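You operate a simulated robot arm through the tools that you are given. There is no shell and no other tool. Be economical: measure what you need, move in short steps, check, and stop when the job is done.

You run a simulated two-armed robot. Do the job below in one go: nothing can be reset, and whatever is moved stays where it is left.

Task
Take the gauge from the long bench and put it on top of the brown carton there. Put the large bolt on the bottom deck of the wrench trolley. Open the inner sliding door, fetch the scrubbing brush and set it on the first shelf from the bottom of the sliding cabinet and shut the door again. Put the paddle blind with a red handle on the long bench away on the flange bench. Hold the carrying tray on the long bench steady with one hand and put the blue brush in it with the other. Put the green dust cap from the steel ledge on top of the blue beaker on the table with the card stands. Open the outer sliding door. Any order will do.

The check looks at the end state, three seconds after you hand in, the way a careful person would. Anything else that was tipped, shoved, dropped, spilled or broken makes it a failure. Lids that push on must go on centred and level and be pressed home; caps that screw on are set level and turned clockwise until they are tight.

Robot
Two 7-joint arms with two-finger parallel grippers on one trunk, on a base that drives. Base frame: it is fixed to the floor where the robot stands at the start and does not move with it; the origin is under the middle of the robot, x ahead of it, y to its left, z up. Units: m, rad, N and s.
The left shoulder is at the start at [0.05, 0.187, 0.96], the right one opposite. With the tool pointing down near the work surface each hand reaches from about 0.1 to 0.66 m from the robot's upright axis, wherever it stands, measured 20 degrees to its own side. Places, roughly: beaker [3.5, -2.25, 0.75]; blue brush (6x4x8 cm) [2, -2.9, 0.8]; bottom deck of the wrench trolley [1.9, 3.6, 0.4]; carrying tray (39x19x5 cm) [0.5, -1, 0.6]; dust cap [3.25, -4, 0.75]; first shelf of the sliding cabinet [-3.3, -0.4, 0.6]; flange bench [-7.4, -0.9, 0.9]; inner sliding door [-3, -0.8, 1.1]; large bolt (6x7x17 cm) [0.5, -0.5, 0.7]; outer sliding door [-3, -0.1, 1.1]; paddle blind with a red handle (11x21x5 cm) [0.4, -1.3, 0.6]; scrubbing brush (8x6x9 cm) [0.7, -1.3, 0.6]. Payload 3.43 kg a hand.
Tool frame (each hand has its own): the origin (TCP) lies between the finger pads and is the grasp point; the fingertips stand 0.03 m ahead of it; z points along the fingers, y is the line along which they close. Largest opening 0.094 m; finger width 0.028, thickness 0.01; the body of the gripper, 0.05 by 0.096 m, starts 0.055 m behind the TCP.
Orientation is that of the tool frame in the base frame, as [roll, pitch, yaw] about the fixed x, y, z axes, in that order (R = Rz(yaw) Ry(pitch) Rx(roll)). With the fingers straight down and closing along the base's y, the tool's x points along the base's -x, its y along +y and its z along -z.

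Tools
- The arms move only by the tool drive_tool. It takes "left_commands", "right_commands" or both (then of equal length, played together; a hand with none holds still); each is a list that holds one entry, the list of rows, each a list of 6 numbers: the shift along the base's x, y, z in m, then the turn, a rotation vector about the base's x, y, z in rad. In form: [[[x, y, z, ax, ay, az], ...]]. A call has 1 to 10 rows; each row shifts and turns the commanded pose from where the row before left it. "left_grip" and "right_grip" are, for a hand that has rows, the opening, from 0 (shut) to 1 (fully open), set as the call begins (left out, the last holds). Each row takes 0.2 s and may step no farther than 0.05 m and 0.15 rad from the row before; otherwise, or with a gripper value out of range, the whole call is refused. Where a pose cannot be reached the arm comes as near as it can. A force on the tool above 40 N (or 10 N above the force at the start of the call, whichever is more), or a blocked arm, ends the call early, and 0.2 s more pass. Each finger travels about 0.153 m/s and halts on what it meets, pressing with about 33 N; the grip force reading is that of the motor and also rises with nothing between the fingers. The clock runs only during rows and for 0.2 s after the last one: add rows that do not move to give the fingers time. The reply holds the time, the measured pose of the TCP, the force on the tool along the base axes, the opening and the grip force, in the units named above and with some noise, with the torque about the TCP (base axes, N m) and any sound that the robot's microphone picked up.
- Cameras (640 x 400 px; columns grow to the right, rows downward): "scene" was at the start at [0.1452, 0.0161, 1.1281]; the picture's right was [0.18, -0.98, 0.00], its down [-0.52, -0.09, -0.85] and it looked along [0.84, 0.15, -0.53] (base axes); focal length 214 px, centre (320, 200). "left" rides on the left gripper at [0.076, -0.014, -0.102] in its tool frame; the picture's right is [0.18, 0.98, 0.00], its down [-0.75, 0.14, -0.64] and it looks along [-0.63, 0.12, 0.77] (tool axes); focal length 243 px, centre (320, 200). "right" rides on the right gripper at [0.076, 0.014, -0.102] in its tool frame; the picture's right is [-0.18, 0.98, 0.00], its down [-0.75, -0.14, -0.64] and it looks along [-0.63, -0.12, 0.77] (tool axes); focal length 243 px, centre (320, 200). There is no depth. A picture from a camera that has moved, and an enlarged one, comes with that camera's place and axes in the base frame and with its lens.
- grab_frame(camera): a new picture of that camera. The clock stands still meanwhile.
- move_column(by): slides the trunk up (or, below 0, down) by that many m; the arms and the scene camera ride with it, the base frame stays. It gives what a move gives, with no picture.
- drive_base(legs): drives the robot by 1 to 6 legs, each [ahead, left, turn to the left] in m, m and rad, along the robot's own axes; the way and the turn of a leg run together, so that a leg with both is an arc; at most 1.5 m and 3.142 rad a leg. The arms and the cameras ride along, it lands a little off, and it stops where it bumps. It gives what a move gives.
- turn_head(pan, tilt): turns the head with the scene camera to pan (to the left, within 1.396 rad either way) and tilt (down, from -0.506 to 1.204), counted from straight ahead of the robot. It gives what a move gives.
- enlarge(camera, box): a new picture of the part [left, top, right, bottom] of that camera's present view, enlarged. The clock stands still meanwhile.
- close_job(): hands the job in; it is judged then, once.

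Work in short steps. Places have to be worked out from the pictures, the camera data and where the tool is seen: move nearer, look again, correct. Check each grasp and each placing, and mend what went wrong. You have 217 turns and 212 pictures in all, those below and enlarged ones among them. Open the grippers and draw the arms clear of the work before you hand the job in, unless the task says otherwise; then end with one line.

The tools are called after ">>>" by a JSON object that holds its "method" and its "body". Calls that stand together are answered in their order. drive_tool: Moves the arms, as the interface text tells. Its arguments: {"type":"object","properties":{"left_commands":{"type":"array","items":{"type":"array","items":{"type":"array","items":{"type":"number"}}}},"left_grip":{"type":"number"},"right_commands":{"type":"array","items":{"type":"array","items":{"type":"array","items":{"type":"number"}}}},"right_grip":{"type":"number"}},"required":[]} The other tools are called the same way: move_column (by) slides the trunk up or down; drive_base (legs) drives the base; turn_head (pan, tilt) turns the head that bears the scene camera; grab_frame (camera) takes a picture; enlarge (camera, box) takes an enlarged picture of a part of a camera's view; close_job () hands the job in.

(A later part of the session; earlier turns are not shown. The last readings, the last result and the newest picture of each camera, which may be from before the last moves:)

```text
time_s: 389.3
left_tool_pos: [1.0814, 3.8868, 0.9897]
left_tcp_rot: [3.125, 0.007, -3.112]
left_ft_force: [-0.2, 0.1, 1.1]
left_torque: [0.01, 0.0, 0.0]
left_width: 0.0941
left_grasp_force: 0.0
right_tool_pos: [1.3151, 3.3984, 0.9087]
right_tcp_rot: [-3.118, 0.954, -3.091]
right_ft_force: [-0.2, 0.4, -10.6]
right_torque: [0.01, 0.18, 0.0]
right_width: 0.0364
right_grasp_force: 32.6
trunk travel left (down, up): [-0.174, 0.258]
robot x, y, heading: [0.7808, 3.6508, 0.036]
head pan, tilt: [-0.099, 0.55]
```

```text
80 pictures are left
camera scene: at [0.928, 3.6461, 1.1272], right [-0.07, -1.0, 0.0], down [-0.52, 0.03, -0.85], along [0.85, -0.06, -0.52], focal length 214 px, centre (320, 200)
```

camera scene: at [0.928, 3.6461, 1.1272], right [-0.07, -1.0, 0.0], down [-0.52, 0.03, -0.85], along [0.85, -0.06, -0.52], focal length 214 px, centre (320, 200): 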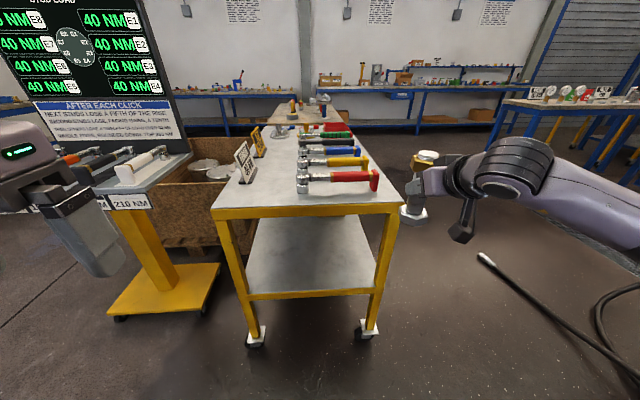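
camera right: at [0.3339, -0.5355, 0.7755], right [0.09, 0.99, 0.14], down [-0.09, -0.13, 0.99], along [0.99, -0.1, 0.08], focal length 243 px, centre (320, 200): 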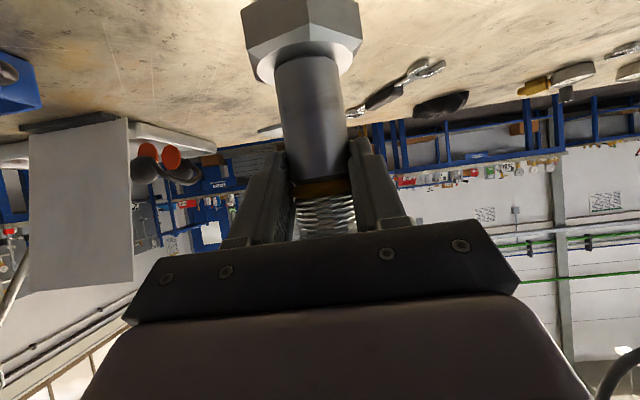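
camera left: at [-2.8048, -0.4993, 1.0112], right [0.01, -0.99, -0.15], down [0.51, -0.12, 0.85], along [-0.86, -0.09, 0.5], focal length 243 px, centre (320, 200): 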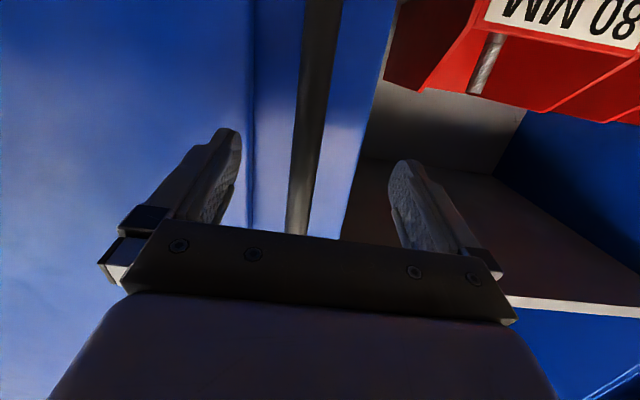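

The lower deck is at z≈0.4 (front edge x≈1.43, y 3.43–3.91), top deck at 0.79. I lower the bolt in front of the trolley to deck height first.

>>> {"method": "drive_tool", "body": {"right_commands": [[[-0.0015, 0.02, -0.038, 0, 0, 0], [-0.0015, 0.02, -0.038, 0, 0, 0], [-0.0015, 0.02, -0.038, 0, 0, 0], [-0.0015, 0.02, -0.038, 0, 0, 0], [-0.0015, 0.02, -0.038, 0, 0, 0], [-0.0015, 0.02, -0.038, 0, 0, 0], [-0.0015, 0.02, -0.038, 0, 0, 0], [-0.0015, 0.02, -0.038, 0, 0, 0], [-0.0015, 0.02, -0.038, 0, 0, 0], [-0.0015, 0.02, -0.038, 0, 0, 0]]], "right_grip": 0}}

>>> {"method": "grab_frame", "body": {"camera": "scene"}}

>>> {"method": "grab_frame", "body": {"camera": "right"}}

```text
time_s: 391.5
left_tool_pos: [1.0806, 3.887, 0.9893]
left_tcp_rot: [3.128, 0.006, -3.111]
left_ft_force: [0.0, 0.4, -0.3]
left_torque: [0.01, 0.0, 0.02]
left_width: 0.0939
left_grasp_force: 0.1
right_tool_pos: [1.2979, 3.5982, 0.5296]
right_tcp_rot: [-3.119, 0.956, -3.091]
right_ft_force: [1.4, -0.6, -9.6]
right_torque: [0.01, 0.23, 0.01]
right_width: 0.0365
right_grasp_force: 32.9
trunk travel left (down, up): [-0.174, 0.258]
robot x, y, heading: [0.7841, 3.6513, 0.032]
head pan, tilt: [-0.099, 0.55]
```

```text
79 pictures are left
camera scene: at [0.928, 3.6464, 1.1272], right [-0.07, -1.0, 0.0], down [-0.52, 0.03, -0.85], along [0.85, -0.06, -0.52], focal length 214 px, centre (320, 200)
```

scene: 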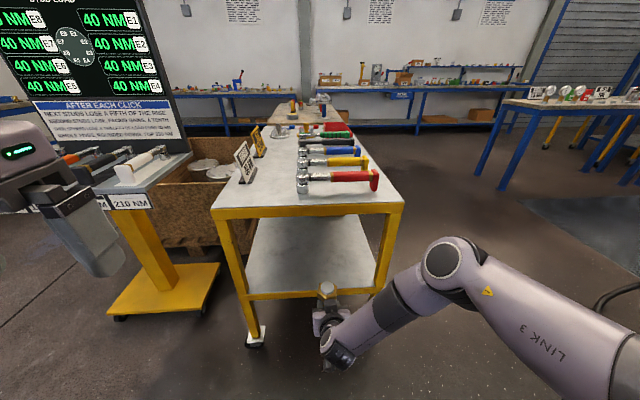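

```text
78 pictures are left
camera right: at [1.1708, 3.6072, 0.5257], right [0.07, 0.99, 0.14], down [-0.09, -0.13, 0.99], along [0.99, -0.08, 0.08], focal length 243 px, centre (320, 200)
```

right: 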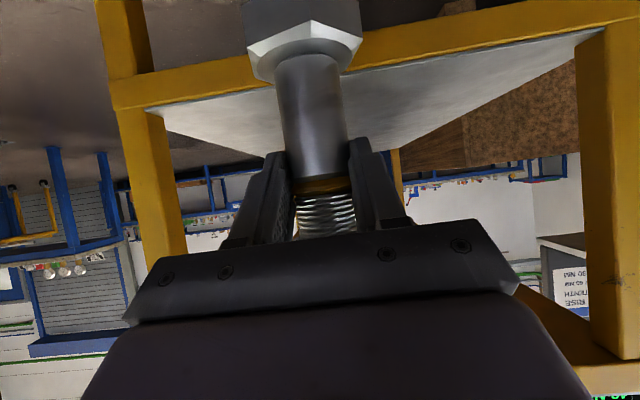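

The deck's top comes out nearer z≈0.43, so I raise the bolt 4 cm and then drive ahead 0.25 m.

>>> {"method": "drive_tool", "body": {"right_commands": [[[0, 0, 0.04, 0, 0, 0], [0, 0.01, 0, 0, 0, 0]]], "right_grip": 0}}

>>> {"method": "drive_base", "body": {"legs": [[0.25, 0, -0.03]]}}

>>> {"method": "grab_frame", "body": {"camera": "scene"}}

>>> {"method": "grab_frame", "body": {"camera": "right"}}

```text
time_s: 392.1
left_tool_pos: [1.0815, 3.8874, 0.9888]
left_tcp_rot: [3.128, 0.009, -3.111]
left_ft_force: [0.1, 0.1, -0.3]
left_torque: [-0.03, 0.01, 0.01]
left_width: 0.0941
left_grasp_force: 0.0
right_tool_pos: [1.2987, 3.6082, 0.5689]
right_tcp_rot: [-3.119, 0.955, -3.091]
right_ft_force: [-0.1, -0.6, -10.7]
right_torque: [0.0, 0.17, 0.01]
right_width: 0.0363
right_grasp_force: 32.8
trunk travel left (down, up): [-0.174, 0.258]
robot x, y, heading: [0.7833, 3.6516, 0.033]
head pan, tilt: [-0.099, 0.55]
```

```text
time_s: 393.9
left_tool_pos: [1.336, 3.8863, 0.9901]
left_tcp_rot: [3.127, 0.008, -3.139]
left_ft_force: [0.1, -0.2, 0.0]
left_torque: [0.02, 0.0, -0.02]
left_width: 0.094
left_grasp_force: 0.0
right_tool_pos: [1.5486, 3.5995, 0.5688]
right_tcp_rot: [-3.118, 0.953, -3.115]
right_ft_force: [-0.5, -1.0, -10.2]
right_torque: [-0.01, 0.18, 0.01]
right_width: 0.0364
right_grasp_force: 33.1
trunk travel left (down, up): [-0.174, 0.258]
robot x, y, heading: [1.0321, 3.6569, 0.01]
head pan, tilt: [-0.099, 0.55]
```

```text
77 pictures are left
camera scene: at [1.1777, 3.6477, 1.1271], right [-0.09, -1.0, 0.0], down [-0.52, 0.05, -0.85], along [0.85, -0.08, -0.52], focal length 214 px, centre (320, 200)
```

scene: 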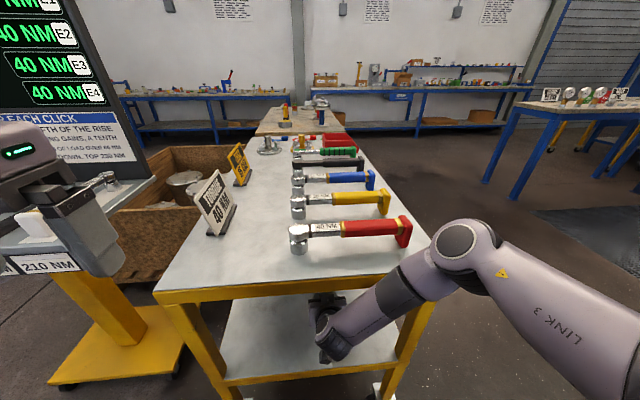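

```text
76 pictures are left
camera right: at [1.4205, 3.612, 0.5655], right [0.1, 0.99, 0.14], down [-0.09, -0.13, 0.99], along [0.99, -0.11, 0.07], focal length 243 px, centre (320, 200)
```

right: 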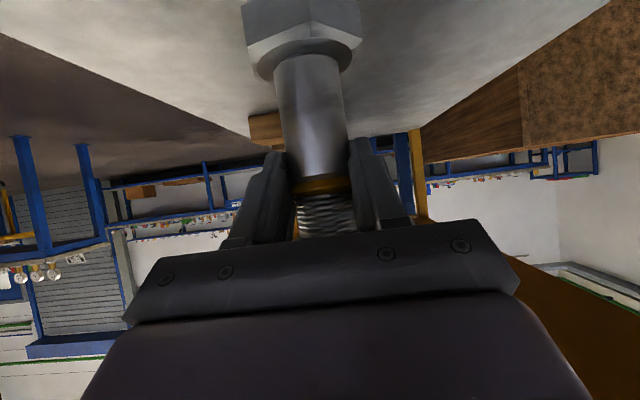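

Bolt is in over the deck. I lower until contact.

>>> {"method": "drive_tool", "body": {"right_commands": [[[0, 0, -0.02, 0, 0, 0], [0, 0, -0.012, 0, 0, 0], [0, 0, -0.005, 0, 0, 0], [0, 0, -0.005, 0, 0, 0], [0, 0, -0.005, 0, 0, 0], [0, 0, 0, 0, 0, 0]]], "right_grip": 0}}

>>> {"method": "grab_frame", "body": {"camera": "right"}}

```text
time_s: 395.3
left_tool_pos: [1.3382, 3.8853, 0.9909]
left_tcp_rot: [3.128, 0.007, -3.138]
left_ft_force: [0.6, 1.2, 1.0]
left_torque: [0.05, -0.01, -0.02]
left_width: 0.094
left_grasp_force: 0.0
right_tool_pos: [1.5464, 3.599, 0.5213]
right_tcp_rot: [-3.118, 0.955, -3.114]
right_ft_force: [0.1, 0.1, -11.0]
right_torque: [-0.01, 0.19, -0.01]
right_width: 0.0366
right_grasp_force: 33.0
trunk travel left (down, up): [-0.174, 0.258]
robot x, y, heading: [1.0322, 3.655, 0.007]
head pan, tilt: [-0.099, 0.55]
```

```text
75 pictures are left
camera right: at [1.4199, 3.6124, 0.5183], right [0.1, 0.99, 0.14], down [-0.09, -0.13, 0.99], along [0.99, -0.11, 0.07], focal length 243 px, centre (320, 200)
```

right: 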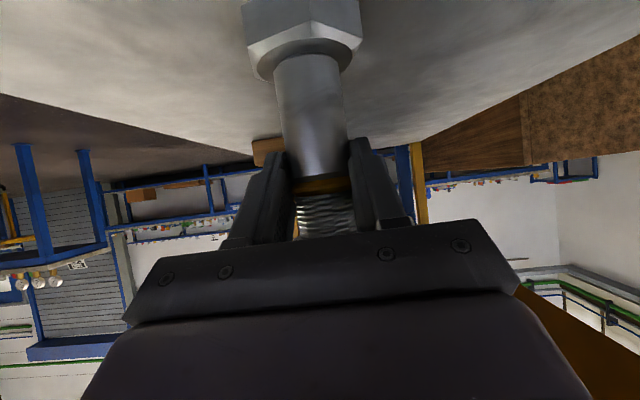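

Not yet in contact; I continue slowly.

>>> {"method": "drive_tool", "body": {"right_commands": [[[0, 0, -0.005, 0, 0, 0], [0, 0, -0.005, 0, 0, 0], [0, 0, -0.004, 0, 0, 0], [0, 0, 0, 0, 0, 0]]], "right_grip": 0}}

>>> {"method": "drive_tool", "body": {"right_commands": [[[0, 0, -0.004, 0, 0, 0], [0, 0, -0.004, 0, 0, 0], [0, 0, 0, 0, 0, 0]]], "right_grip": 0}}

```text
time_s: 396.3
left_tool_pos: [1.3359, 3.8848, 0.9897]
left_tcp_rot: [3.128, 0.01, -3.138]
left_ft_force: [-0.4, -0.8, -1.0]
left_torque: [0.0, -0.02, 0.05]
left_width: 0.094
left_grasp_force: 0.1
right_tool_pos: [1.5491, 3.6004, 0.5126]
right_tcp_rot: [-3.121, 0.966, -3.117]
right_ft_force: [-0.5, 1.4, 20.8]
right_torque: [0.92, -0.49, 0.09]
right_width: 0.0366
right_grasp_force: 33.2
trunk travel left (down, up): [-0.174, 0.258]
robot x, y, heading: [1.0302, 3.6525, 0.008]
head pan, tilt: [-0.099, 0.55]
```

```text
time_s: 397.1
left_tool_pos: [1.3351, 3.8863, 0.9903]
left_tcp_rot: [3.127, 0.01, -3.138]
left_ft_force: [0.1, -0.7, 0.3]
left_torque: [-0.02, 0.01, 0.01]
left_width: 0.094
left_grasp_force: 0.0
right_tool_pos: [1.5483, 3.6, 0.5042]
right_tcp_rot: [-3.12, 0.96, -3.116]
right_ft_force: [0.9, 3.8, 20.3]
right_torque: [1.1, -0.4, -0.02]
right_width: 0.0368
right_grasp_force: 33.4
trunk travel left (down, up): [-0.174, 0.258]
robot x, y, heading: [1.0294, 3.6536, 0.011]
head pan, tilt: [-0.099, 0.55]
```

Contact made. I relieve the pressure by 3 mm, open, and check it stands before backing out.

>>> {"method": "drive_tool", "body": {"right_commands": [[[0, 0, 0.003, 0, 0, 0], [0, 0, 0, 0, 0, 0]]], "right_grip": 0}}

>>> {"method": "drive_tool", "body": {"right_commands": [[[0, 0, 0, 0, 0, 0], [0, 0, 0, 0, 0, 0], [0, 0, 0, 0, 0, 0]]], "right_grip": 1}}

>>> {"method": "grab_frame", "body": {"camera": "right"}}

```text
time_s: 397.7
left_tool_pos: [1.3359, 3.8859, 0.9896]
left_tcp_rot: [3.127, 0.009, -3.139]
left_ft_force: [0.1, -0.6, -0.4]
left_torque: [0.01, -0.03, 0.0]
left_width: 0.0939
left_grasp_force: 0.1
right_tool_pos: [1.547, 3.5997, 0.5032]
right_tcp_rot: [-3.116, 0.956, -3.113]
right_ft_force: [3.2, 4.6, 5.4]
right_torque: [0.74, -0.76, -0.04]
right_width: 0.0365
right_grasp_force: 33.1
trunk travel left (down, up): [-0.174, 0.258]
robot x, y, heading: [1.0302, 3.6522, 0.009]
head pan, tilt: [-0.099, 0.55]
```

```text
time_s: 398.5
left_tool_pos: [1.3362, 3.8858, 0.9901]
left_tcp_rot: [3.129, 0.006, -3.138]
left_ft_force: [-0.7, -0.7, 0.4]
left_torque: [0.03, 0.03, 0.0]
left_width: 0.0943
left_grasp_force: 0.1
right_tool_pos: [1.5466, 3.5999, 0.5031]
right_tcp_rot: [-3.118, 0.955, -3.115]
right_ft_force: [-1.0, 0.2, -0.2]
right_torque: [-0.01, 0.05, 0.0]
right_width: 0.0938
right_grasp_force: 0.0
trunk travel left (down, up): [-0.174, 0.258]
robot x, y, heading: [1.0299, 3.6561, 0.01]
head pan, tilt: [-0.099, 0.55]
```

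```text
74 pictures are left
camera right: at [1.4197, 3.6116, 0.5003], right [0.1, 0.99, 0.14], down [-0.09, -0.13, 0.99], along [0.99, -0.11, 0.07], focal length 243 px, centre (320, 200)
```

right: 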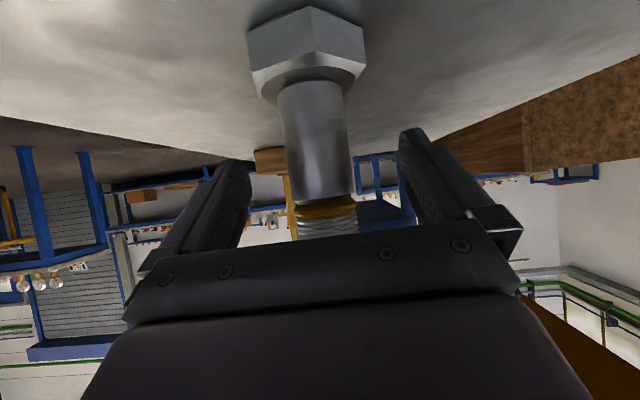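

The bolt stands upright on the lower deck. I back straight out with the base.

>>> {"method": "drive_base", "body": {"legs": [[-0.35, 0, 0]]}}

>>> {"method": "grab_frame", "body": {"camera": "scene"}}

>>> {"method": "drive_tool", "body": {"right_commands": [[[0, -0.02, 0.04, 0, 0.119, 0], [0, -0.02, 0.04, 0, 0.119, 0], [0, -0.02, 0.04, 0, 0.119, 0], [-0.01, -0.02, 0.04, 0, 0.119, 0], [-0.01, -0.02, 0.04, 0, 0.119, 0], [-0.02, -0.02, 0.04, 0, 0.119, 0], [-0.02, -0.02, 0.04, 0, 0.119, 0], [-0.02, -0.01, 0.04, 0, 0.119, 0], [-0.02, 0, 0.04, 0, 0, 0], [0, 0, 0.04, 0, 0, 0]]], "right_grip": 1}}

```text
time_s: 400.9
left_tool_pos: [0.9796, 3.8811, 0.9901]
left_tcp_rot: [3.129, 0.007, 3.14]
left_ft_force: [-0.4, 0.1, -0.2]
left_torque: [-0.01, -0.01, -0.02]
left_width: 0.0938
left_grasp_force: 0.0
right_tool_pos: [1.1902, 3.5938, 0.5037]
right_tcp_rot: [-3.119, 0.956, -3.121]
right_ft_force: [0.3, -0.7, -0.1]
right_torque: [-0.02, -0.02, 0.01]
right_width: 0.0941
right_grasp_force: 0.1
trunk travel left (down, up): [-0.174, 0.258]
robot x, y, heading: [0.6734, 3.6579, 0.001]
head pan, tilt: [-0.099, 0.55]
```

```text
73 pictures are left
camera scene: at [0.8195, 3.6451, 1.1273], right [-0.1, -1.0, 0.0], down [-0.52, 0.05, -0.85], along [0.85, -0.08, -0.52], focal length 214 px, centre (320, 200)
```

scene: 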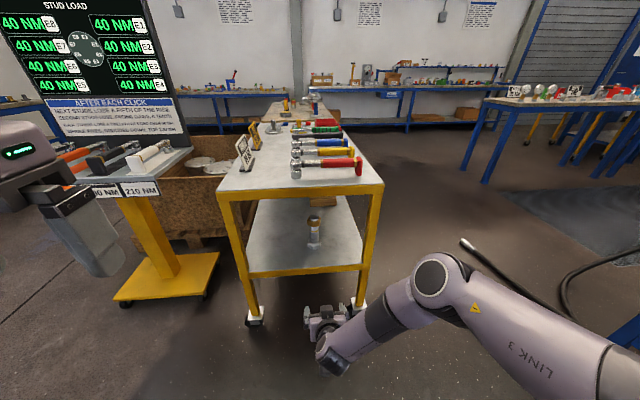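

```text
time_s: 403.1
left_tool_pos: [0.9814, 3.8811, 0.9898]
left_tcp_rot: [3.128, 0.007, 3.139]
left_ft_force: [-0.7, -0.1, -0.4]
left_torque: [0.0, -0.03, -0.02]
left_width: 0.0939
left_grasp_force: 0.0
right_tool_pos: [1.0854, 3.4439, 0.904]
right_tcp_rot: [-3.138, 0.004, -3.129]
right_ft_force: [-0.7, -0.7, 0.0]
right_torque: [0.0, 0.02, 0.01]
right_width: 0.094
right_grasp_force: 0.1
trunk travel left (down, up): [-0.174, 0.258]
robot x, y, heading: [0.6716, 3.6516, 0.004]
head pan, tilt: [-0.099, 0.55]
```

Bolt is on the bottom deck, standing. Next the dust cap and beaker: I turn to face south (−y) and look at the route on the far side of the bench.

>>> {"method": "drive_base", "body": {"legs": [[-0.1, 0, 0], [0, 0, -1.57]]}}

>>> {"method": "turn_head", "body": {"pan": 0.45, "tilt": 0.3}}

>>> {"method": "grab_frame", "body": {"camera": "scene"}}

```text
time_s: 407.9
left_tool_pos: [0.8099, 3.3531, 0.9902]
left_tcp_rot: [3.127, 0.007, 1.6]
left_ft_force: [-0.1, 0.2, -0.6]
left_torque: [0.0, -0.01, -0.02]
left_width: 0.094
left_grasp_force: 0.1
right_tool_pos: [0.3751, 3.2346, 0.9019]
right_tcp_rot: [-3.137, 0.004, 1.615]
right_ft_force: [0.1, -0.1, 0.4]
right_torque: [-0.01, 0.01, -0.01]
right_width: 0.094
right_grasp_force: 0.1
trunk travel left (down, up): [-0.174, 0.258]
robot x, y, heading: [0.5718, 3.6544, -1.539]
head pan, tilt: [-0.099, 0.55]
```

```text
time_s: 408.9
left_tool_pos: [0.8106, 3.3524, 0.9897]
left_tcp_rot: [3.129, 0.006, 1.6]
left_ft_force: [0.2, 0.6, 0.9]
left_torque: [0.0, 0.0, 0.0]
left_width: 0.0941
left_grasp_force: 0.1
right_tool_pos: [0.3762, 3.2338, 0.9033]
right_tcp_rot: [-3.137, 0.004, 1.616]
right_ft_force: [0.9, 0.4, -0.1]
right_torque: [0.01, 0.01, 0.01]
right_width: 0.094
right_grasp_force: 0.1
trunk travel left (down, up): [-0.174, 0.258]
robot x, y, heading: [0.5715, 3.6553, -1.542]
head pan, tilt: [0.45, 0.3]
```

```text
72 pictures are left
camera scene: at [0.6158, 3.5124, 1.1503], right [-0.89, -0.46, 0.0], down [-0.14, 0.26, -0.96], along [0.44, -0.85, -0.3], focal length 214 px, centre (320, 200)
```

scene: 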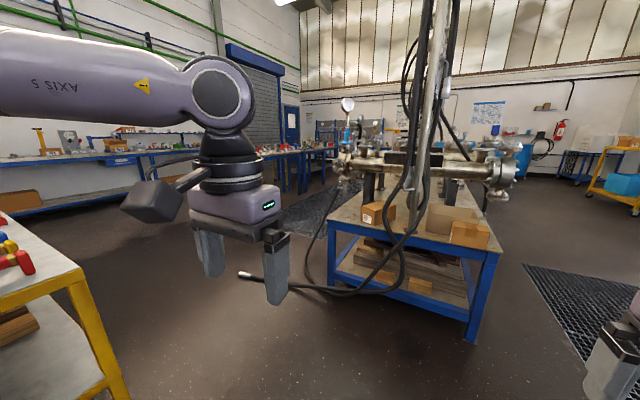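

I route: ahead to y≈3.0, east to x≈2.2, then south along the corridor between bench and tables.

>>> {"method": "drive_base", "body": {"legs": [[0.62, 0, 0], [0, 1.45, 0], [0, 0.2, -0.03], [1.2, 0, 0], [1.3, 0, 0]]}}

>>> {"method": "turn_head", "body": {"pan": 0.3, "tilt": 0.3}}

>>> {"method": "grab_frame", "body": {"camera": "scene"}}

```text
time_s: 416.3
left_tool_pos: [1.5681, 2.7625, 0.9902]
left_tcp_rot: [3.127, 0.007, 1.608]
left_ft_force: [0.5, -0.6, -0.6]
left_torque: [0.01, 0.05, -0.01]
left_width: 0.094
left_grasp_force: 0.0
right_tool_pos: [1.1341, 2.6398, 0.9032]
right_tcp_rot: [-3.136, 0.001, 1.622]
right_ft_force: [0.2, -0.5, 0.0]
right_torque: [0.02, -0.01, -0.01]
right_width: 0.0938
right_grasp_force: 0.0
trunk travel left (down, up): [-0.174, 0.258]
robot x, y, heading: [1.3274, 3.055, -1.523]
head pan, tilt: [0.45, 0.3]
stopped in leg 2: the robot was blocked; the commanded pose is now the measured one
```

```text
time_s: 417.0
left_tool_pos: [1.5674, 2.7617, 0.9908]
left_tcp_rot: [3.126, 0.007, 1.609]
left_ft_force: [-0.3, 0.3, -0.4]
left_torque: [-0.01, 0.01, 0.02]
left_width: 0.094
left_grasp_force: 0.1
right_tool_pos: [1.1342, 2.6399, 0.903]
right_tcp_rot: [-3.136, 0.004, 1.62]
right_ft_force: [0.2, 0.0, 1.5]
right_torque: [0.01, -0.01, -0.04]
right_width: 0.094
right_grasp_force: 0.0
trunk travel left (down, up): [-0.174, 0.258]
robot x, y, heading: [1.328, 3.0582, -1.528]
head pan, tilt: [0.3, 0.3]
```

```text
71 pictures are left
camera scene: at [1.3598, 2.9139, 1.1503], right [-0.94, -0.34, 0.0], down [-0.1, 0.28, -0.96], along [0.32, -0.9, -0.3], focal length 214 px, centre (320, 200)
```

scene: 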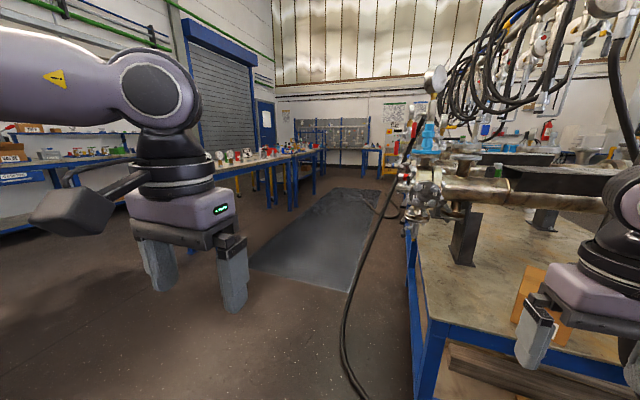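

Blocked — my rear likely reached the trolley's front castor. I move ahead first, then east.

>>> {"method": "drive_base", "body": {"legs": [[0.3, 0, -0.03]]}}

>>> {"method": "drive_base", "body": {"legs": [[0, 0.75, 0], [0, 0, 0.8]]}}

>>> {"method": "turn_head", "body": {"pan": 1.38, "tilt": 0.4}}

>>> {"method": "grab_frame", "body": {"camera": "scene"}}

```text
time_s: 419.1
left_tool_pos: [1.5676, 2.4572, 0.9901]
left_tcp_rot: [3.125, 0.007, 1.583]
left_ft_force: [0.2, -0.9, -0.5]
left_torque: [0.0, -0.02, 0.02]
left_width: 0.094
left_grasp_force: 0.1
right_tool_pos: [1.1328, 2.3458, 0.9032]
right_tcp_rot: [-3.138, 0.003, 1.594]
right_ft_force: [0.0, 0.2, -1.1]
right_torque: [-0.01, 0.0, 0.01]
right_width: 0.094
right_grasp_force: 0.0
trunk travel left (down, up): [-0.174, 0.258]
robot x, y, heading: [1.3363, 2.7585, -1.554]
head pan, tilt: [0.3, 0.3]
```

```text
time_s: 421.6
left_tool_pos: [1.9444, 2.4611, 0.9882]
left_tcp_rot: [3.127, 0.004, 1.55]
left_ft_force: [-0.5, -0.1, 1.0]
left_torque: [0.0, 0.0, 0.02]
left_width: 0.094
left_grasp_force: 0.0
right_tool_pos: [1.5045, 2.3646, 0.9036]
right_tcp_rot: [-3.138, 0.006, 1.564]
right_ft_force: [0.7, -0.5, 0.5]
right_torque: [-0.01, 0.0, 0.02]
right_width: 0.094
right_grasp_force: 0.0
trunk travel left (down, up): [-0.174, 0.258]
robot x, y, heading: [1.7221, 2.7695, -1.586]
head pan, tilt: [0.3, 0.3]
stopped in leg 1: the robot was blocked; the commanded pose is now the measured one
```

```text
time_s: 422.9
left_tool_pos: [1.9443, 2.4606, 0.9889]
left_tcp_rot: [3.128, 0.004, 1.55]
left_ft_force: [-0.1, 0.9, -0.3]
left_torque: [0.01, -0.02, -0.02]
left_width: 0.0939
left_grasp_force: 0.0
right_tool_pos: [1.5051, 2.3635, 0.9041]
right_tcp_rot: [-3.137, 0.004, 1.564]
right_ft_force: [0.7, -0.1, 0.5]
right_torque: [0.02, 0.02, 0.01]
right_width: 0.0939
right_grasp_force: 0.1
trunk travel left (down, up): [-0.174, 0.258]
robot x, y, heading: [1.723, 2.7771, -1.589]
head pan, tilt: [1.381, 0.4]
```

```text
70 pictures are left
camera scene: at [1.8099, 2.6952, 1.1411], right [-0.21, -0.98, 0.0], down [-0.38, 0.08, -0.92], along [0.9, -0.19, -0.39], focal length 214 px, centre (320, 200)
```

scene: 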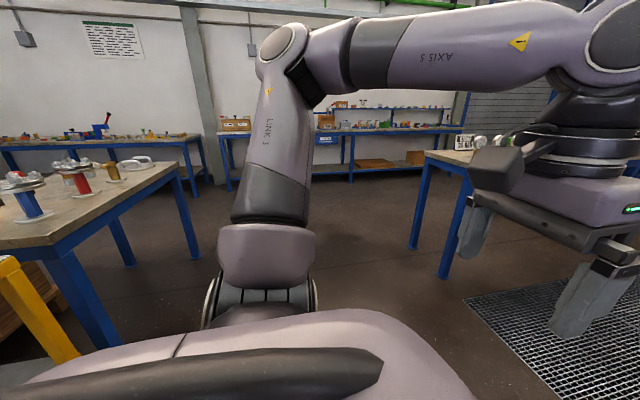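

The floor hose's nozzle near (1.89, 2.42) seems to be the obstacle. I go back north slightly, pass east of it at x≈2.4, then south.

>>> {"method": "drive_base", "body": {"legs": [[-0.16, 0, 0.015]]}}

>>> {"method": "drive_base", "body": {"legs": [[0, 0.68, 0]]}}

>>> {"method": "turn_head", "body": {"pan": 0.0, "tilt": 0.5}}

>>> {"method": "grab_frame", "body": {"camera": "scene"}}

```text
time_s: 424.3
left_tool_pos: [1.9506, 2.6295, 0.9895]
left_tcp_rot: [3.13, 0.005, 1.565]
left_ft_force: [-0.2, 0.6, -0.6]
left_torque: [0.01, 0.01, 0.04]
left_width: 0.094
left_grasp_force: 0.1
right_tool_pos: [1.5124, 2.5268, 0.9029]
right_tcp_rot: [-3.137, 0.005, 1.579]
right_ft_force: [0.1, 1.2, 0.1]
right_torque: [0.0, 0.02, -0.02]
right_width: 0.0938
right_grasp_force: 0.0
trunk travel left (down, up): [-0.174, 0.258]
robot x, y, heading: [1.724, 2.9358, -1.572]
head pan, tilt: [1.381, 0.4]
```

```text
time_s: 428.0
left_tool_pos: [2.6198, 2.6378, 0.989]
left_tcp_rot: [3.127, 0.006, 1.584]
left_ft_force: [-0.7, 0.4, -0.1]
left_torque: [-0.02, -0.04, 0.02]
left_width: 0.0941
left_grasp_force: 0.0
right_tool_pos: [2.1831, 2.5276, 0.9034]
right_tcp_rot: [-3.136, 0.006, 1.596]
right_ft_force: [0.1, 0.7, -0.2]
right_torque: [0.02, 0.01, -0.02]
right_width: 0.0943
right_grasp_force: 0.0
trunk travel left (down, up): [-0.174, 0.258]
robot x, y, heading: [2.3865, 2.9429, -1.556]
head pan, tilt: [1.381, 0.4]
```

```text
time_s: 429.5
left_tool_pos: [2.6194, 2.6373, 0.9902]
left_tcp_rot: [3.126, 0.006, 1.583]
left_ft_force: [0.2, -0.2, -0.4]
left_torque: [0.0, -0.02, -0.01]
left_width: 0.0941
left_grasp_force: 0.0
right_tool_pos: [2.1824, 2.5274, 0.9035]
right_tcp_rot: [-3.136, 0.005, 1.598]
right_ft_force: [-0.1, 0.7, 1.0]
right_torque: [0.0, 0.02, 0.0]
right_width: 0.0941
right_grasp_force: 0.1
trunk travel left (down, up): [-0.174, 0.258]
robot x, y, heading: [2.3883, 2.942, -1.559]
head pan, tilt: [0.0, 0.499]
```

```text
69 pictures are left
camera scene: at [2.3876, 2.7933, 1.1319], right [-1.0, -0.02, 0.0], down [-0.01, 0.48, -0.88], along [0.01, -0.88, -0.48], focal length 214 px, centre (320, 200)
```

scene: 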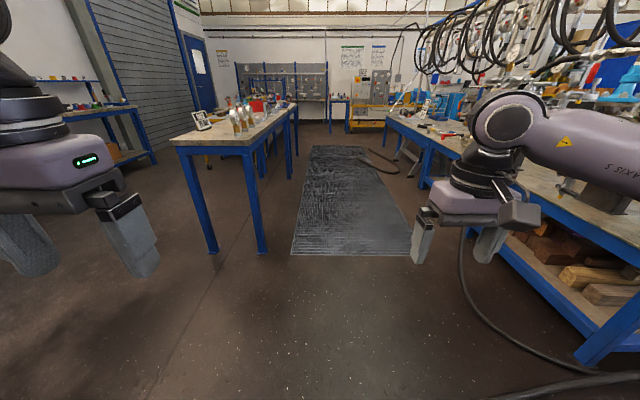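

Clear corridor ahead with tables to the east. I go ahead, then right to x≈2.0, and south to y≈-1.

>>> {"method": "drive_base", "body": {"legs": [[0.9, 0, -0.01], [0, -0.38, 0], [1.3, 0, 0], [1.3, 0, 0]]}}

>>> {"method": "turn_head", "body": {"pan": 0.3, "tilt": 0.35}}

>>> {"method": "grab_frame", "body": {"camera": "scene"}}

```text
time_s: 448.7
left_tool_pos: [2.3331, -0.9059, 0.9888]
left_tcp_rot: [3.128, 0.005, 1.598]
left_ft_force: [-0.2, -0.5, -0.2]
left_torque: [0.02, 0.0, 0.02]
left_width: 0.0941
left_grasp_force: 0.0
right_tool_pos: [1.8985, -1.0233, 0.9035]
right_tcp_rot: [-3.137, 0.005, 1.61]
right_ft_force: [-0.3, 0.1, 0.3]
right_torque: [0.03, 0.0, -0.03]
right_width: 0.0941
right_grasp_force: 0.1
trunk travel left (down, up): [-0.174, 0.258]
robot x, y, heading: [2.0939, -0.6066, -1.54]
head pan, tilt: [0.0, 0.499]
```

```text
time_s: 449.5
left_tool_pos: [2.3341, -0.905, 0.99]
left_tcp_rot: [3.127, 0.006, 1.597]
left_ft_force: [-0.4, -0.1, -0.2]
left_torque: [0.0, 0.01, 0.01]
left_width: 0.0943
left_grasp_force: 0.1
right_tool_pos: [1.8984, -1.0231, 0.9032]
right_tcp_rot: [-3.138, 0.006, 1.613]
right_ft_force: [-0.5, -0.3, 0.5]
right_torque: [0.02, -0.02, -0.01]
right_width: 0.0941
right_grasp_force: 0.1
trunk travel left (down, up): [-0.174, 0.258]
robot x, y, heading: [2.0985, -0.6047, -1.541]
head pan, tilt: [0.3, 0.351]
```

```text
68 pictures are left
camera scene: at [2.1264, -0.7513, 1.1456], right [-0.95, -0.32, 0.0], down [-0.11, 0.33, -0.94], along [0.3, -0.89, -0.34], focal length 214 px, centre (320, 200)
```

scene: 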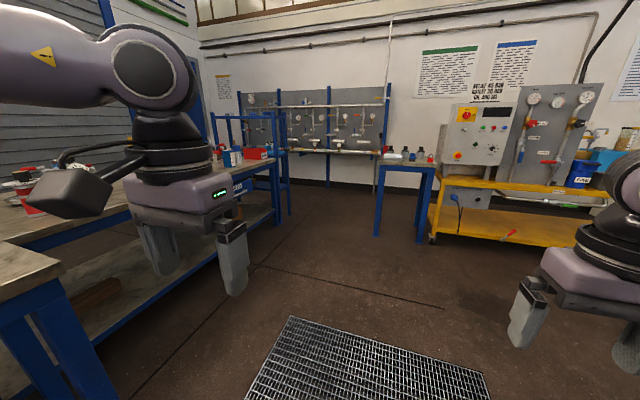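

The small blue table at (2, -2.9) holds the blue brush, the ledge is along the far wall, and the beaker table is on the left. I drive to about (2.2, -2.0) to look at the brush.

>>> {"method": "drive_base", "body": {"legs": [[1.35, 0.05, -0.03]]}}

>>> {"method": "turn_head", "body": {"pan": -0.2, "tilt": 0.5}}

>>> {"method": "grab_frame", "body": {"camera": "scene"}}

>>> {"method": "enlarge", "body": {"camera": "scene", "box": [250, 120, 410, 220]}}

```text
time_s: 456.2
left_tool_pos: [2.3403, -2.2679, 0.9891]
left_tcp_rot: [3.127, 0.005, 1.514]
left_ft_force: [0.3, 0.2, 0.2]
left_torque: [0.0, -0.02, 0.02]
left_width: 0.0938
left_grasp_force: 0.0
right_tool_pos: [1.897, -2.3476, 0.9037]
right_tcp_rot: [-3.136, 0.004, 1.528]
right_ft_force: [0.8, -0.4, -1.3]
right_torque: [-0.01, 0.0, -0.02]
right_width: 0.094
right_grasp_force: 0.1
trunk travel left (down, up): [-0.174, 0.258]
robot x, y, heading: [2.1292, -1.9473, -1.626]
head pan, tilt: [0.3, 0.351]
```

```text
time_s: 457.1
left_tool_pos: [2.3402, -2.269, 0.9896]
left_tcp_rot: [3.128, 0.004, 1.514]
left_ft_force: [-0.3, 0.3, 0.1]
left_torque: [0.01, 0.01, 0.02]
left_width: 0.0939
left_grasp_force: 0.1
right_tool_pos: [1.8977, -2.3484, 0.9028]
right_tcp_rot: [-3.139, 0.005, 1.526]
right_ft_force: [-0.1, 0.6, 0.3]
right_torque: [-0.01, 0.01, -0.01]
right_width: 0.0941
right_grasp_force: 0.0
trunk travel left (down, up): [-0.174, 0.258]
robot x, y, heading: [2.1306, -1.9471, -1.622]
head pan, tilt: [-0.201, 0.499]
```

```text
67 pictures are left
camera scene: at [2.1021, -2.0946, 1.1319], right [-0.97, 0.25, 0.0], down [0.12, 0.46, -0.88], along [-0.22, -0.85, -0.48], focal length 214 px, centre (320, 200)
```

scene: 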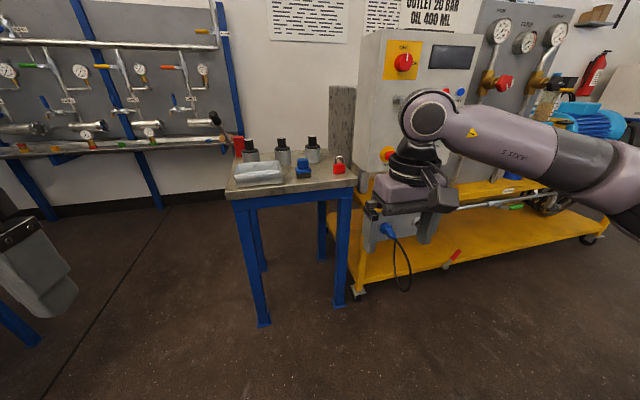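

```text
4.00 times, centred on (330, 170) of scene
camera zoom: at [2.1021, -2.0946, 1.1319], right [-0.97, 0.25, 0.0], down [0.12, 0.46, -0.88], along [-0.22, -0.85, -0.48], focal length 858 px, centre (280, 320)
```

zoom: 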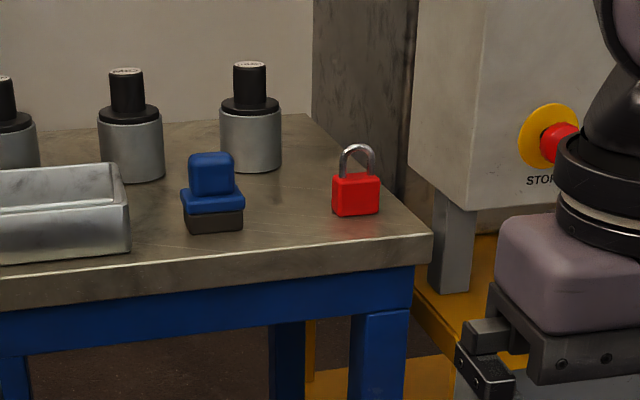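

The blue brush (block with knob) is near (1.96, -2.95), between a tray and a red padlock. I raise the trunk 0.12 m and move up closer.

>>> {"method": "move_column", "body": {"by": 0.12}}

>>> {"method": "drive_base", "body": {"legs": [[0.42, 0.06, 0.05]]}}

>>> {"method": "turn_head", "body": {"pan": -0.2, "tilt": 0.75}}

>>> {"method": "grab_frame", "body": {"camera": "scene"}}

>>> {"method": "grab_frame", "body": {"camera": "right"}}

```text
time_s: 458.6
left_tool_pos: [2.34, -2.2677, 1.1087]
left_tcp_rot: [3.127, 0.006, 1.513]
left_ft_force: [0.2, 0.0, 0.2]
left_torque: [-0.03, 0.01, -0.02]
left_width: 0.0939
left_grasp_force: 0.0
right_tool_pos: [1.8977, -2.3485, 1.023]
right_tcp_rot: [-3.138, 0.005, 1.527]
right_ft_force: [0.3, -0.1, 1.0]
right_torque: [0.0, 0.01, 0.02]
right_width: 0.0941
right_grasp_force: 0.0
trunk travel left (down, up): [-0.294, 0.138]
robot x, y, heading: [2.1277, -1.9462, -1.624]
head pan, tilt: [-0.201, 0.499]
```

```text
time_s: 461.3
left_tool_pos: [2.4065, -2.6876, 1.1092]
left_tcp_rot: [3.127, 0.004, 1.571]
left_ft_force: [0.5, -0.3, -0.5]
left_torque: [0.0, -0.04, 0.0]
left_width: 0.0942
left_grasp_force: 0.1
right_tool_pos: [1.9688, -2.7934, 1.0235]
right_tcp_rot: [-3.134, 0.004, 1.584]
right_ft_force: [-0.5, 0.3, 0.4]
right_torque: [0.02, 0.02, -0.01]
right_width: 0.0942
right_grasp_force: 0.0
trunk travel left (down, up): [-0.294, 0.138]
robot x, y, heading: [2.177, -2.3817, -1.571]
head pan, tilt: [-0.201, 0.499]
```

```text
time_s: 462.1
left_tool_pos: [2.4054, -2.688, 1.1099]
left_tcp_rot: [3.127, 0.005, 1.57]
left_ft_force: [0.0, 0.5, 0.0]
left_torque: [-0.02, 0.0, 0.01]
left_width: 0.0939
left_grasp_force: 0.0
right_tool_pos: [1.9675, -2.7911, 1.0232]
right_tcp_rot: [-3.137, 0.006, 1.584]
right_ft_force: [-0.1, -0.5, 0.0]
right_torque: [0.01, -0.01, 0.01]
right_width: 0.0937
right_grasp_force: 0.1
trunk travel left (down, up): [-0.294, 0.138]
robot x, y, heading: [2.1796, -2.381, -1.569]
head pan, tilt: [-0.201, 0.75]
```

```text
65 pictures are left
camera scene: at [2.16, -2.5194, 1.23], right [-0.98, 0.2, 0.0], down [0.14, 0.67, -0.73], along [-0.15, -0.72, -0.68], focal length 214 px, centre (320, 200)
```

scene: 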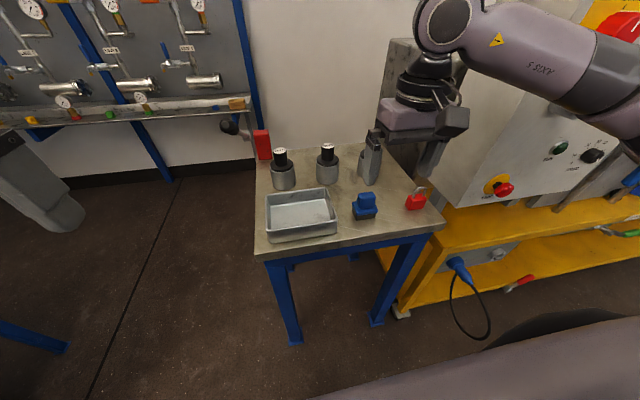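

```text
64 pictures are left
camera right: at [1.9824, -2.716, 1.1255], right [0.99, -0.17, 0.0], down [-0.13, -0.75, 0.65], along [-0.11, -0.64, -0.76], focal length 243 px, centre (320, 200)
```

right: 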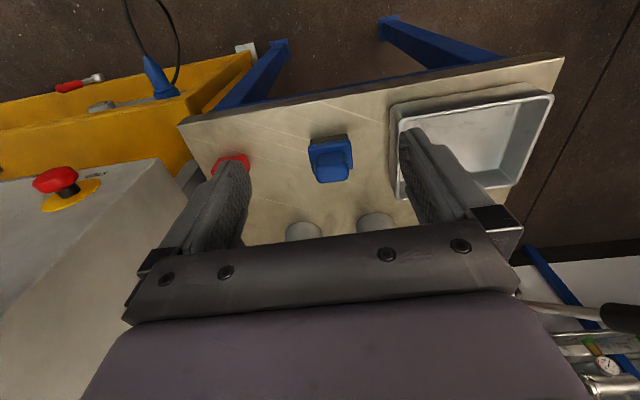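

Knob at (1.970, -2.877), top z≈0.878. I position above it with a narrowed opening (tray edge 2 cm away) and descend.

>>> {"method": "drive_tool", "body": {"right_commands": [[[0.001, -0.043, 0, 0, 0, 0], [0.001, -0.043, 0, 0, 0, 0], [0, 0, -0.04, 0, 0, 0], [0, 0, -0.03, 0, 0, 0], [0, 0, 0, 0, 0, 0]]], "right_grip": 0.72}}

>>> {"method": "grab_frame", "body": {"camera": "right"}}

```text
time_s: 463.3
left_tool_pos: [2.4067, -2.6887, 1.11]
left_tcp_rot: [3.127, 0.004, 1.569]
left_ft_force: [-0.2, 0.2, -0.1]
left_torque: [0.03, -0.02, 0.03]
left_width: 0.0937
left_grasp_force: 0.1
right_tool_pos: [1.9698, -2.877, 0.9512]
right_tcp_rot: [-3.139, 0.006, 1.582]
right_ft_force: [-0.1, -0.1, -0.3]
right_torque: [-0.01, 0.02, 0.04]
right_width: 0.0678
right_grasp_force: 0.1
trunk travel left (down, up): [-0.294, 0.138]
robot x, y, heading: [2.1785, -2.3812, -1.572]
head pan, tilt: [-0.201, 0.75]
```

```text
63 pictures are left
camera right: at [1.9838, -2.8008, 1.0533], right [0.99, -0.17, 0.0], down [-0.13, -0.75, 0.65], along [-0.11, -0.64, -0.76], focal length 243 px, centre (320, 200)
```

right: 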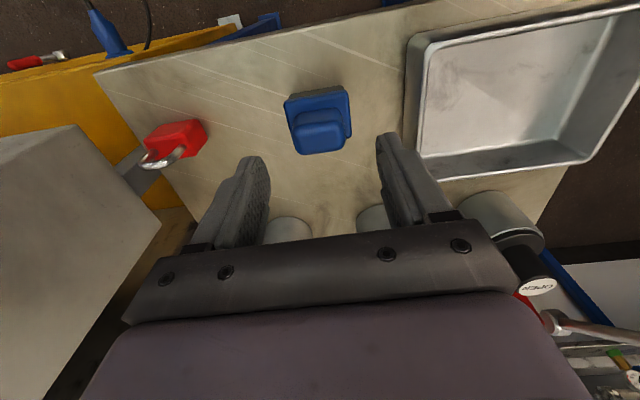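

Aligned. I descend to the knob and grip.

>>> {"method": "drive_tool", "body": {"right_commands": [[[0.001, -0.003, -0.04, 0, 0, 0], [0, 0, -0.025, 0, 0, 0], [0, 0, -0.009, 0, 0, 0], [0, 0, 0, 0, 0, 0]]], "right_grip": 0.72}}

>>> {"method": "drive_tool", "body": {"right_commands": [[[0, 0, 0, 0, 0, 0], [0, 0, 0, 0, 0, 0], [0, 0, 0, 0, 0, 0]]], "right_grip": 0}}

>>> {"method": "drive_tool", "body": {"right_commands": [[[0, 0, 0.03, 0, 0, 0], [0, 0, 0.04, 0, 0, 0], [0, 0, 0.04, 0, 0, 0], [0, 0, 0.04, 0, 0, 0], [0, 0, 0, 0, 0, 0]]], "right_grip": 0}}

>>> {"method": "grab_frame", "body": {"camera": "right"}}

```text
time_s: 464.3
left_tool_pos: [2.406, -2.6868, 1.1093]
left_tcp_rot: [3.126, 0.004, 1.568]
left_ft_force: [0.8, -0.6, 0.0]
left_torque: [0.0, -0.01, 0.02]
left_width: 0.0938
left_grasp_force: 0.1
right_tool_pos: [1.9713, -2.8789, 0.8777]
right_tcp_rot: [-3.134, 0.005, 1.583]
right_ft_force: [0.1, -0.5, 0.4]
right_torque: [-0.03, 0.03, 0.03]
right_width: 0.0677
right_grasp_force: 0.0
trunk travel left (down, up): [-0.294, 0.138]
robot x, y, heading: [2.1771, -2.3795, -1.574]
head pan, tilt: [-0.201, 0.75]
```

```text
time_s: 465.1
left_tool_pos: [2.4053, -2.6862, 1.1096]
left_tcp_rot: [3.128, 0.006, 1.57]
left_ft_force: [-0.6, -0.1, -0.2]
left_torque: [0.02, -0.02, -0.02]
left_width: 0.0938
left_grasp_force: 0.1
right_tool_pos: [1.9707, -2.8801, 0.88]
right_tcp_rot: [-3.139, 0.008, 1.584]
right_ft_force: [-0.8, -0.9, 6.5]
right_torque: [-0.18, 0.05, -0.03]
right_width: 0.0434
right_grasp_force: 33.0
trunk travel left (down, up): [-0.294, 0.138]
robot x, y, heading: [2.1811, -2.3805, -1.572]
head pan, tilt: [-0.201, 0.75]
```

```text
time_s: 466.3
left_tool_pos: [2.4063, -2.6882, 1.1092]
left_tcp_rot: [3.127, 0.004, 1.568]
left_ft_force: [0.3, 0.9, 0.2]
left_torque: [-0.01, -0.01, -0.01]
left_width: 0.0938
left_grasp_force: 0.1
right_tool_pos: [1.9728, -2.8797, 1.0324]
right_tcp_rot: [-3.138, 0.005, 1.584]
right_ft_force: [-0.5, 0.8, -0.2]
right_torque: [0.0, -0.01, -0.02]
right_width: 0.0433
right_grasp_force: 32.9
trunk travel left (down, up): [-0.294, 0.138]
robot x, y, heading: [2.1773, -2.3817, -1.572]
head pan, tilt: [-0.201, 0.75]
```

```text
62 pictures are left
camera right: at [1.9858, -2.8041, 1.1341], right [0.99, -0.17, 0.0], down [-0.13, -0.75, 0.65], along [-0.11, -0.64, -0.76], focal length 243 px, centre (320, 200)
```

right: 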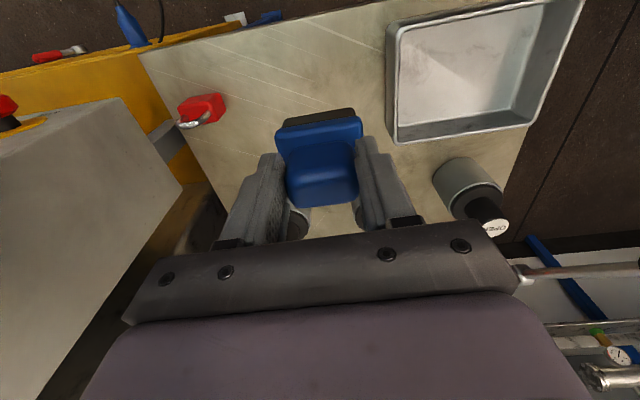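

Blue brush held. I bring it close, back off, go east and then south toward the steel ledge.

>>> {"method": "drive_tool", "body": {"right_commands": [[[0, 0.04, 0.02, 0, 0, 0], [0, 0.04, 0.02, 0, 0, 0], [0, 0.03, 0.02, 0, 0, 0]]], "right_grip": 0}}

>>> {"method": "drive_base", "body": {"legs": [[-0.1, 0, 0], [0, 0.6, 0], [0.65, 0, 0]]}}

>>> {"method": "turn_head", "body": {"pan": 0.25, "tilt": 0.5}}

>>> {"method": "grab_frame", "body": {"camera": "scene"}}

```text
time_s: 467.1
left_tool_pos: [2.406, -2.6877, 1.1102]
left_tcp_rot: [3.127, 0.005, 1.568]
left_ft_force: [-0.1, 0.6, -0.3]
left_torque: [0.01, -0.01, 0.03]
left_width: 0.094
left_grasp_force: 0.1
right_tool_pos: [1.9709, -2.7675, 1.0888]
right_tcp_rot: [-3.136, 0.006, 1.583]
right_ft_force: [-0.4, 0.2, -0.8]
right_torque: [0.0, -0.01, -0.01]
right_width: 0.0433
right_grasp_force: 32.4
trunk travel left (down, up): [-0.294, 0.138]
robot x, y, heading: [2.1765, -2.3803, -1.575]
head pan, tilt: [-0.201, 0.75]
```

```text
time_s: 474.5
left_tool_pos: [3.0182, -3.243, 1.1094]
left_tcp_rot: [3.128, 0.006, 1.57]
left_ft_force: [-0.6, -0.4, -0.1]
left_torque: [0.0, 0.0, 0.01]
left_width: 0.094
left_grasp_force: 0.1
right_tool_pos: [2.5828, -3.3249, 1.0887]
right_tcp_rot: [-3.138, 0.005, 1.584]
right_ft_force: [0.9, -0.3, -1.5]
right_torque: [0.04, -0.05, -0.03]
right_width: 0.0432
right_grasp_force: 33.2
trunk travel left (down, up): [-0.294, 0.138]
robot x, y, heading: [2.7924, -2.9364, -1.571]
head pan, tilt: [-0.201, 0.75]
```

```text
time_s: 475.4
left_tool_pos: [3.0186, -3.2424, 1.1091]
left_tcp_rot: [3.127, 0.005, 1.569]
left_ft_force: [0.7, 0.0, 0.4]
left_torque: [-0.01, 0.0, 0.02]
left_width: 0.094
left_grasp_force: 0.1
right_tool_pos: [2.583, -3.324, 1.089]
right_tcp_rot: [-3.136, 0.006, 1.586]
right_ft_force: [0.4, 1.0, -1.0]
right_torque: [0.01, 0.0, 0.04]
right_width: 0.0432
right_grasp_force: 33.0
trunk travel left (down, up): [-0.294, 0.138]
robot x, y, heading: [2.7931, -2.9344, -1.568]
head pan, tilt: [0.25, 0.499]
```

```text
61 pictures are left
camera scene: at [2.8112, -3.0822, 1.2519], right [-0.97, -0.25, 0.0], down [-0.12, 0.46, -0.88], along [0.22, -0.85, -0.48], focal length 214 px, centre (320, 200)
```

scene: 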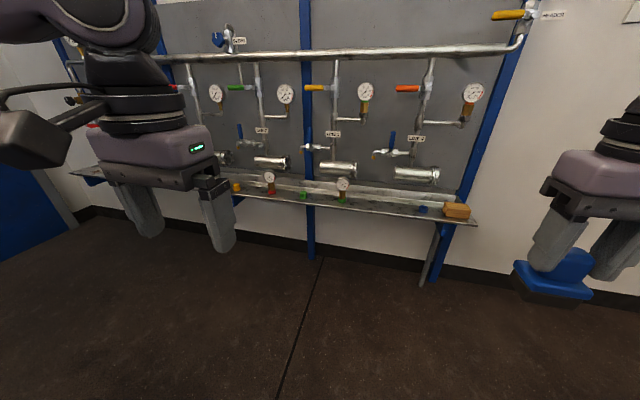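

>>> {"method": "enlarge", "body": {"camera": "scene", "box": [200, 140, 480, 240]}}

```text
2.29 times, centred on (340, 190) of scene
camera zoom: at [2.8112, -3.0822, 1.2519], right [-0.97, -0.25, 0.0], down [-0.12, 0.46, -0.88], along [0.22, -0.85, -0.48], focal length 490 px, centre (274, 223)
```

zoom: 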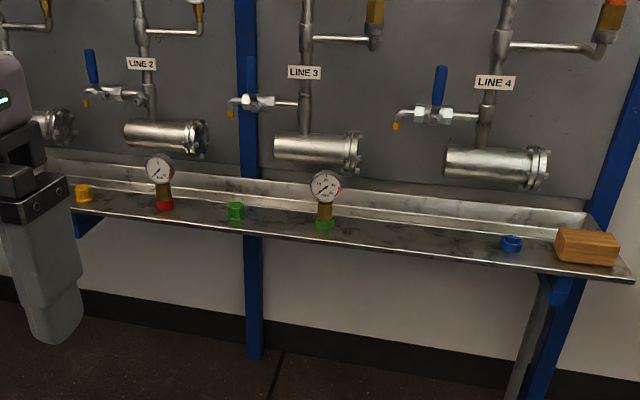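

The free green cap sits at about (3.14, -4.0) between the gauges. I move closer and use the left wrist camera.

>>> {"method": "drive_base", "body": {"legs": [[0.48, 0.12, 0]]}}

>>> {"method": "turn_head", "body": {"pan": 0.3, "tilt": 0.75}}

>>> {"method": "grab_frame", "body": {"camera": "scene"}}

>>> {"method": "grab_frame", "body": {"camera": "left"}}

```text
time_s: 478.3
left_tool_pos: [3.1372, -3.7173, 1.1092]
left_tcp_rot: [3.128, 0.007, 1.567]
left_ft_force: [-0.7, 0.4, 1.2]
left_torque: [0.01, -0.01, -0.02]
left_width: 0.0939
left_grasp_force: 0.1
right_tool_pos: [2.7027, -3.7979, 1.0886]
right_tcp_rot: [-3.135, 0.007, 1.583]
right_ft_force: [-0.7, 0.0, -1.0]
right_torque: [0.05, -0.03, 0.02]
right_width: 0.0432
right_grasp_force: 32.8
trunk travel left (down, up): [-0.294, 0.138]
robot x, y, heading: [2.9107, -3.4074, -1.571]
head pan, tilt: [0.25, 0.499]
```

```text
time_s: 479.1
left_tool_pos: [3.1371, -3.7166, 1.1093]
left_tcp_rot: [3.128, 0.006, 1.568]
left_ft_force: [0.3, -0.7, 0.3]
left_torque: [-0.02, -0.02, 0.03]
left_width: 0.0939
left_grasp_force: 0.1
right_tool_pos: [2.7027, -3.7985, 1.0884]
right_tcp_rot: [-3.136, 0.006, 1.582]
right_ft_force: [0.3, 0.8, -1.3]
right_torque: [0.02, 0.0, 0.01]
right_width: 0.0437
right_grasp_force: 33.2
trunk travel left (down, up): [-0.294, 0.138]
robot x, y, heading: [2.9094, -3.4096, -1.569]
head pan, tilt: [0.3, 0.75]
```

```text
59 pictures are left
camera scene: at [2.9322, -3.5466, 1.23], right [-0.96, -0.3, 0.0], down [-0.2, 0.65, -0.73], along [0.22, -0.7, -0.68], focal length 214 px, centre (320, 200)
```

scene: 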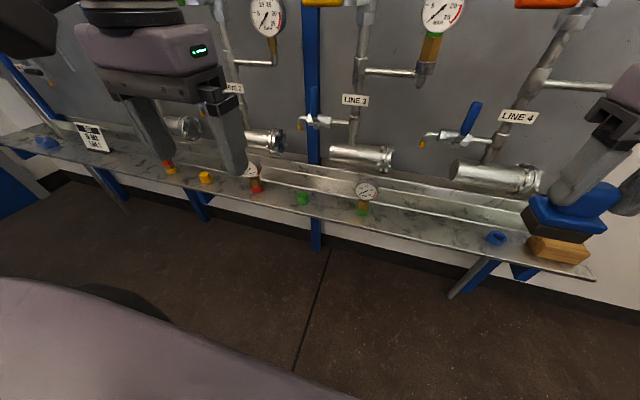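

```text
58 pictures are left
camera left: at [3.1223, -3.6398, 1.2111], right [0.98, 0.18, 0.01], down [0.13, -0.75, 0.65], along [0.13, -0.64, -0.76], focal length 243 px, centre (320, 200)
```

left: 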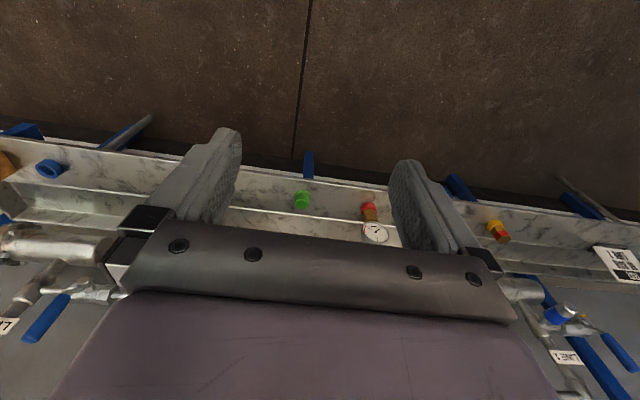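

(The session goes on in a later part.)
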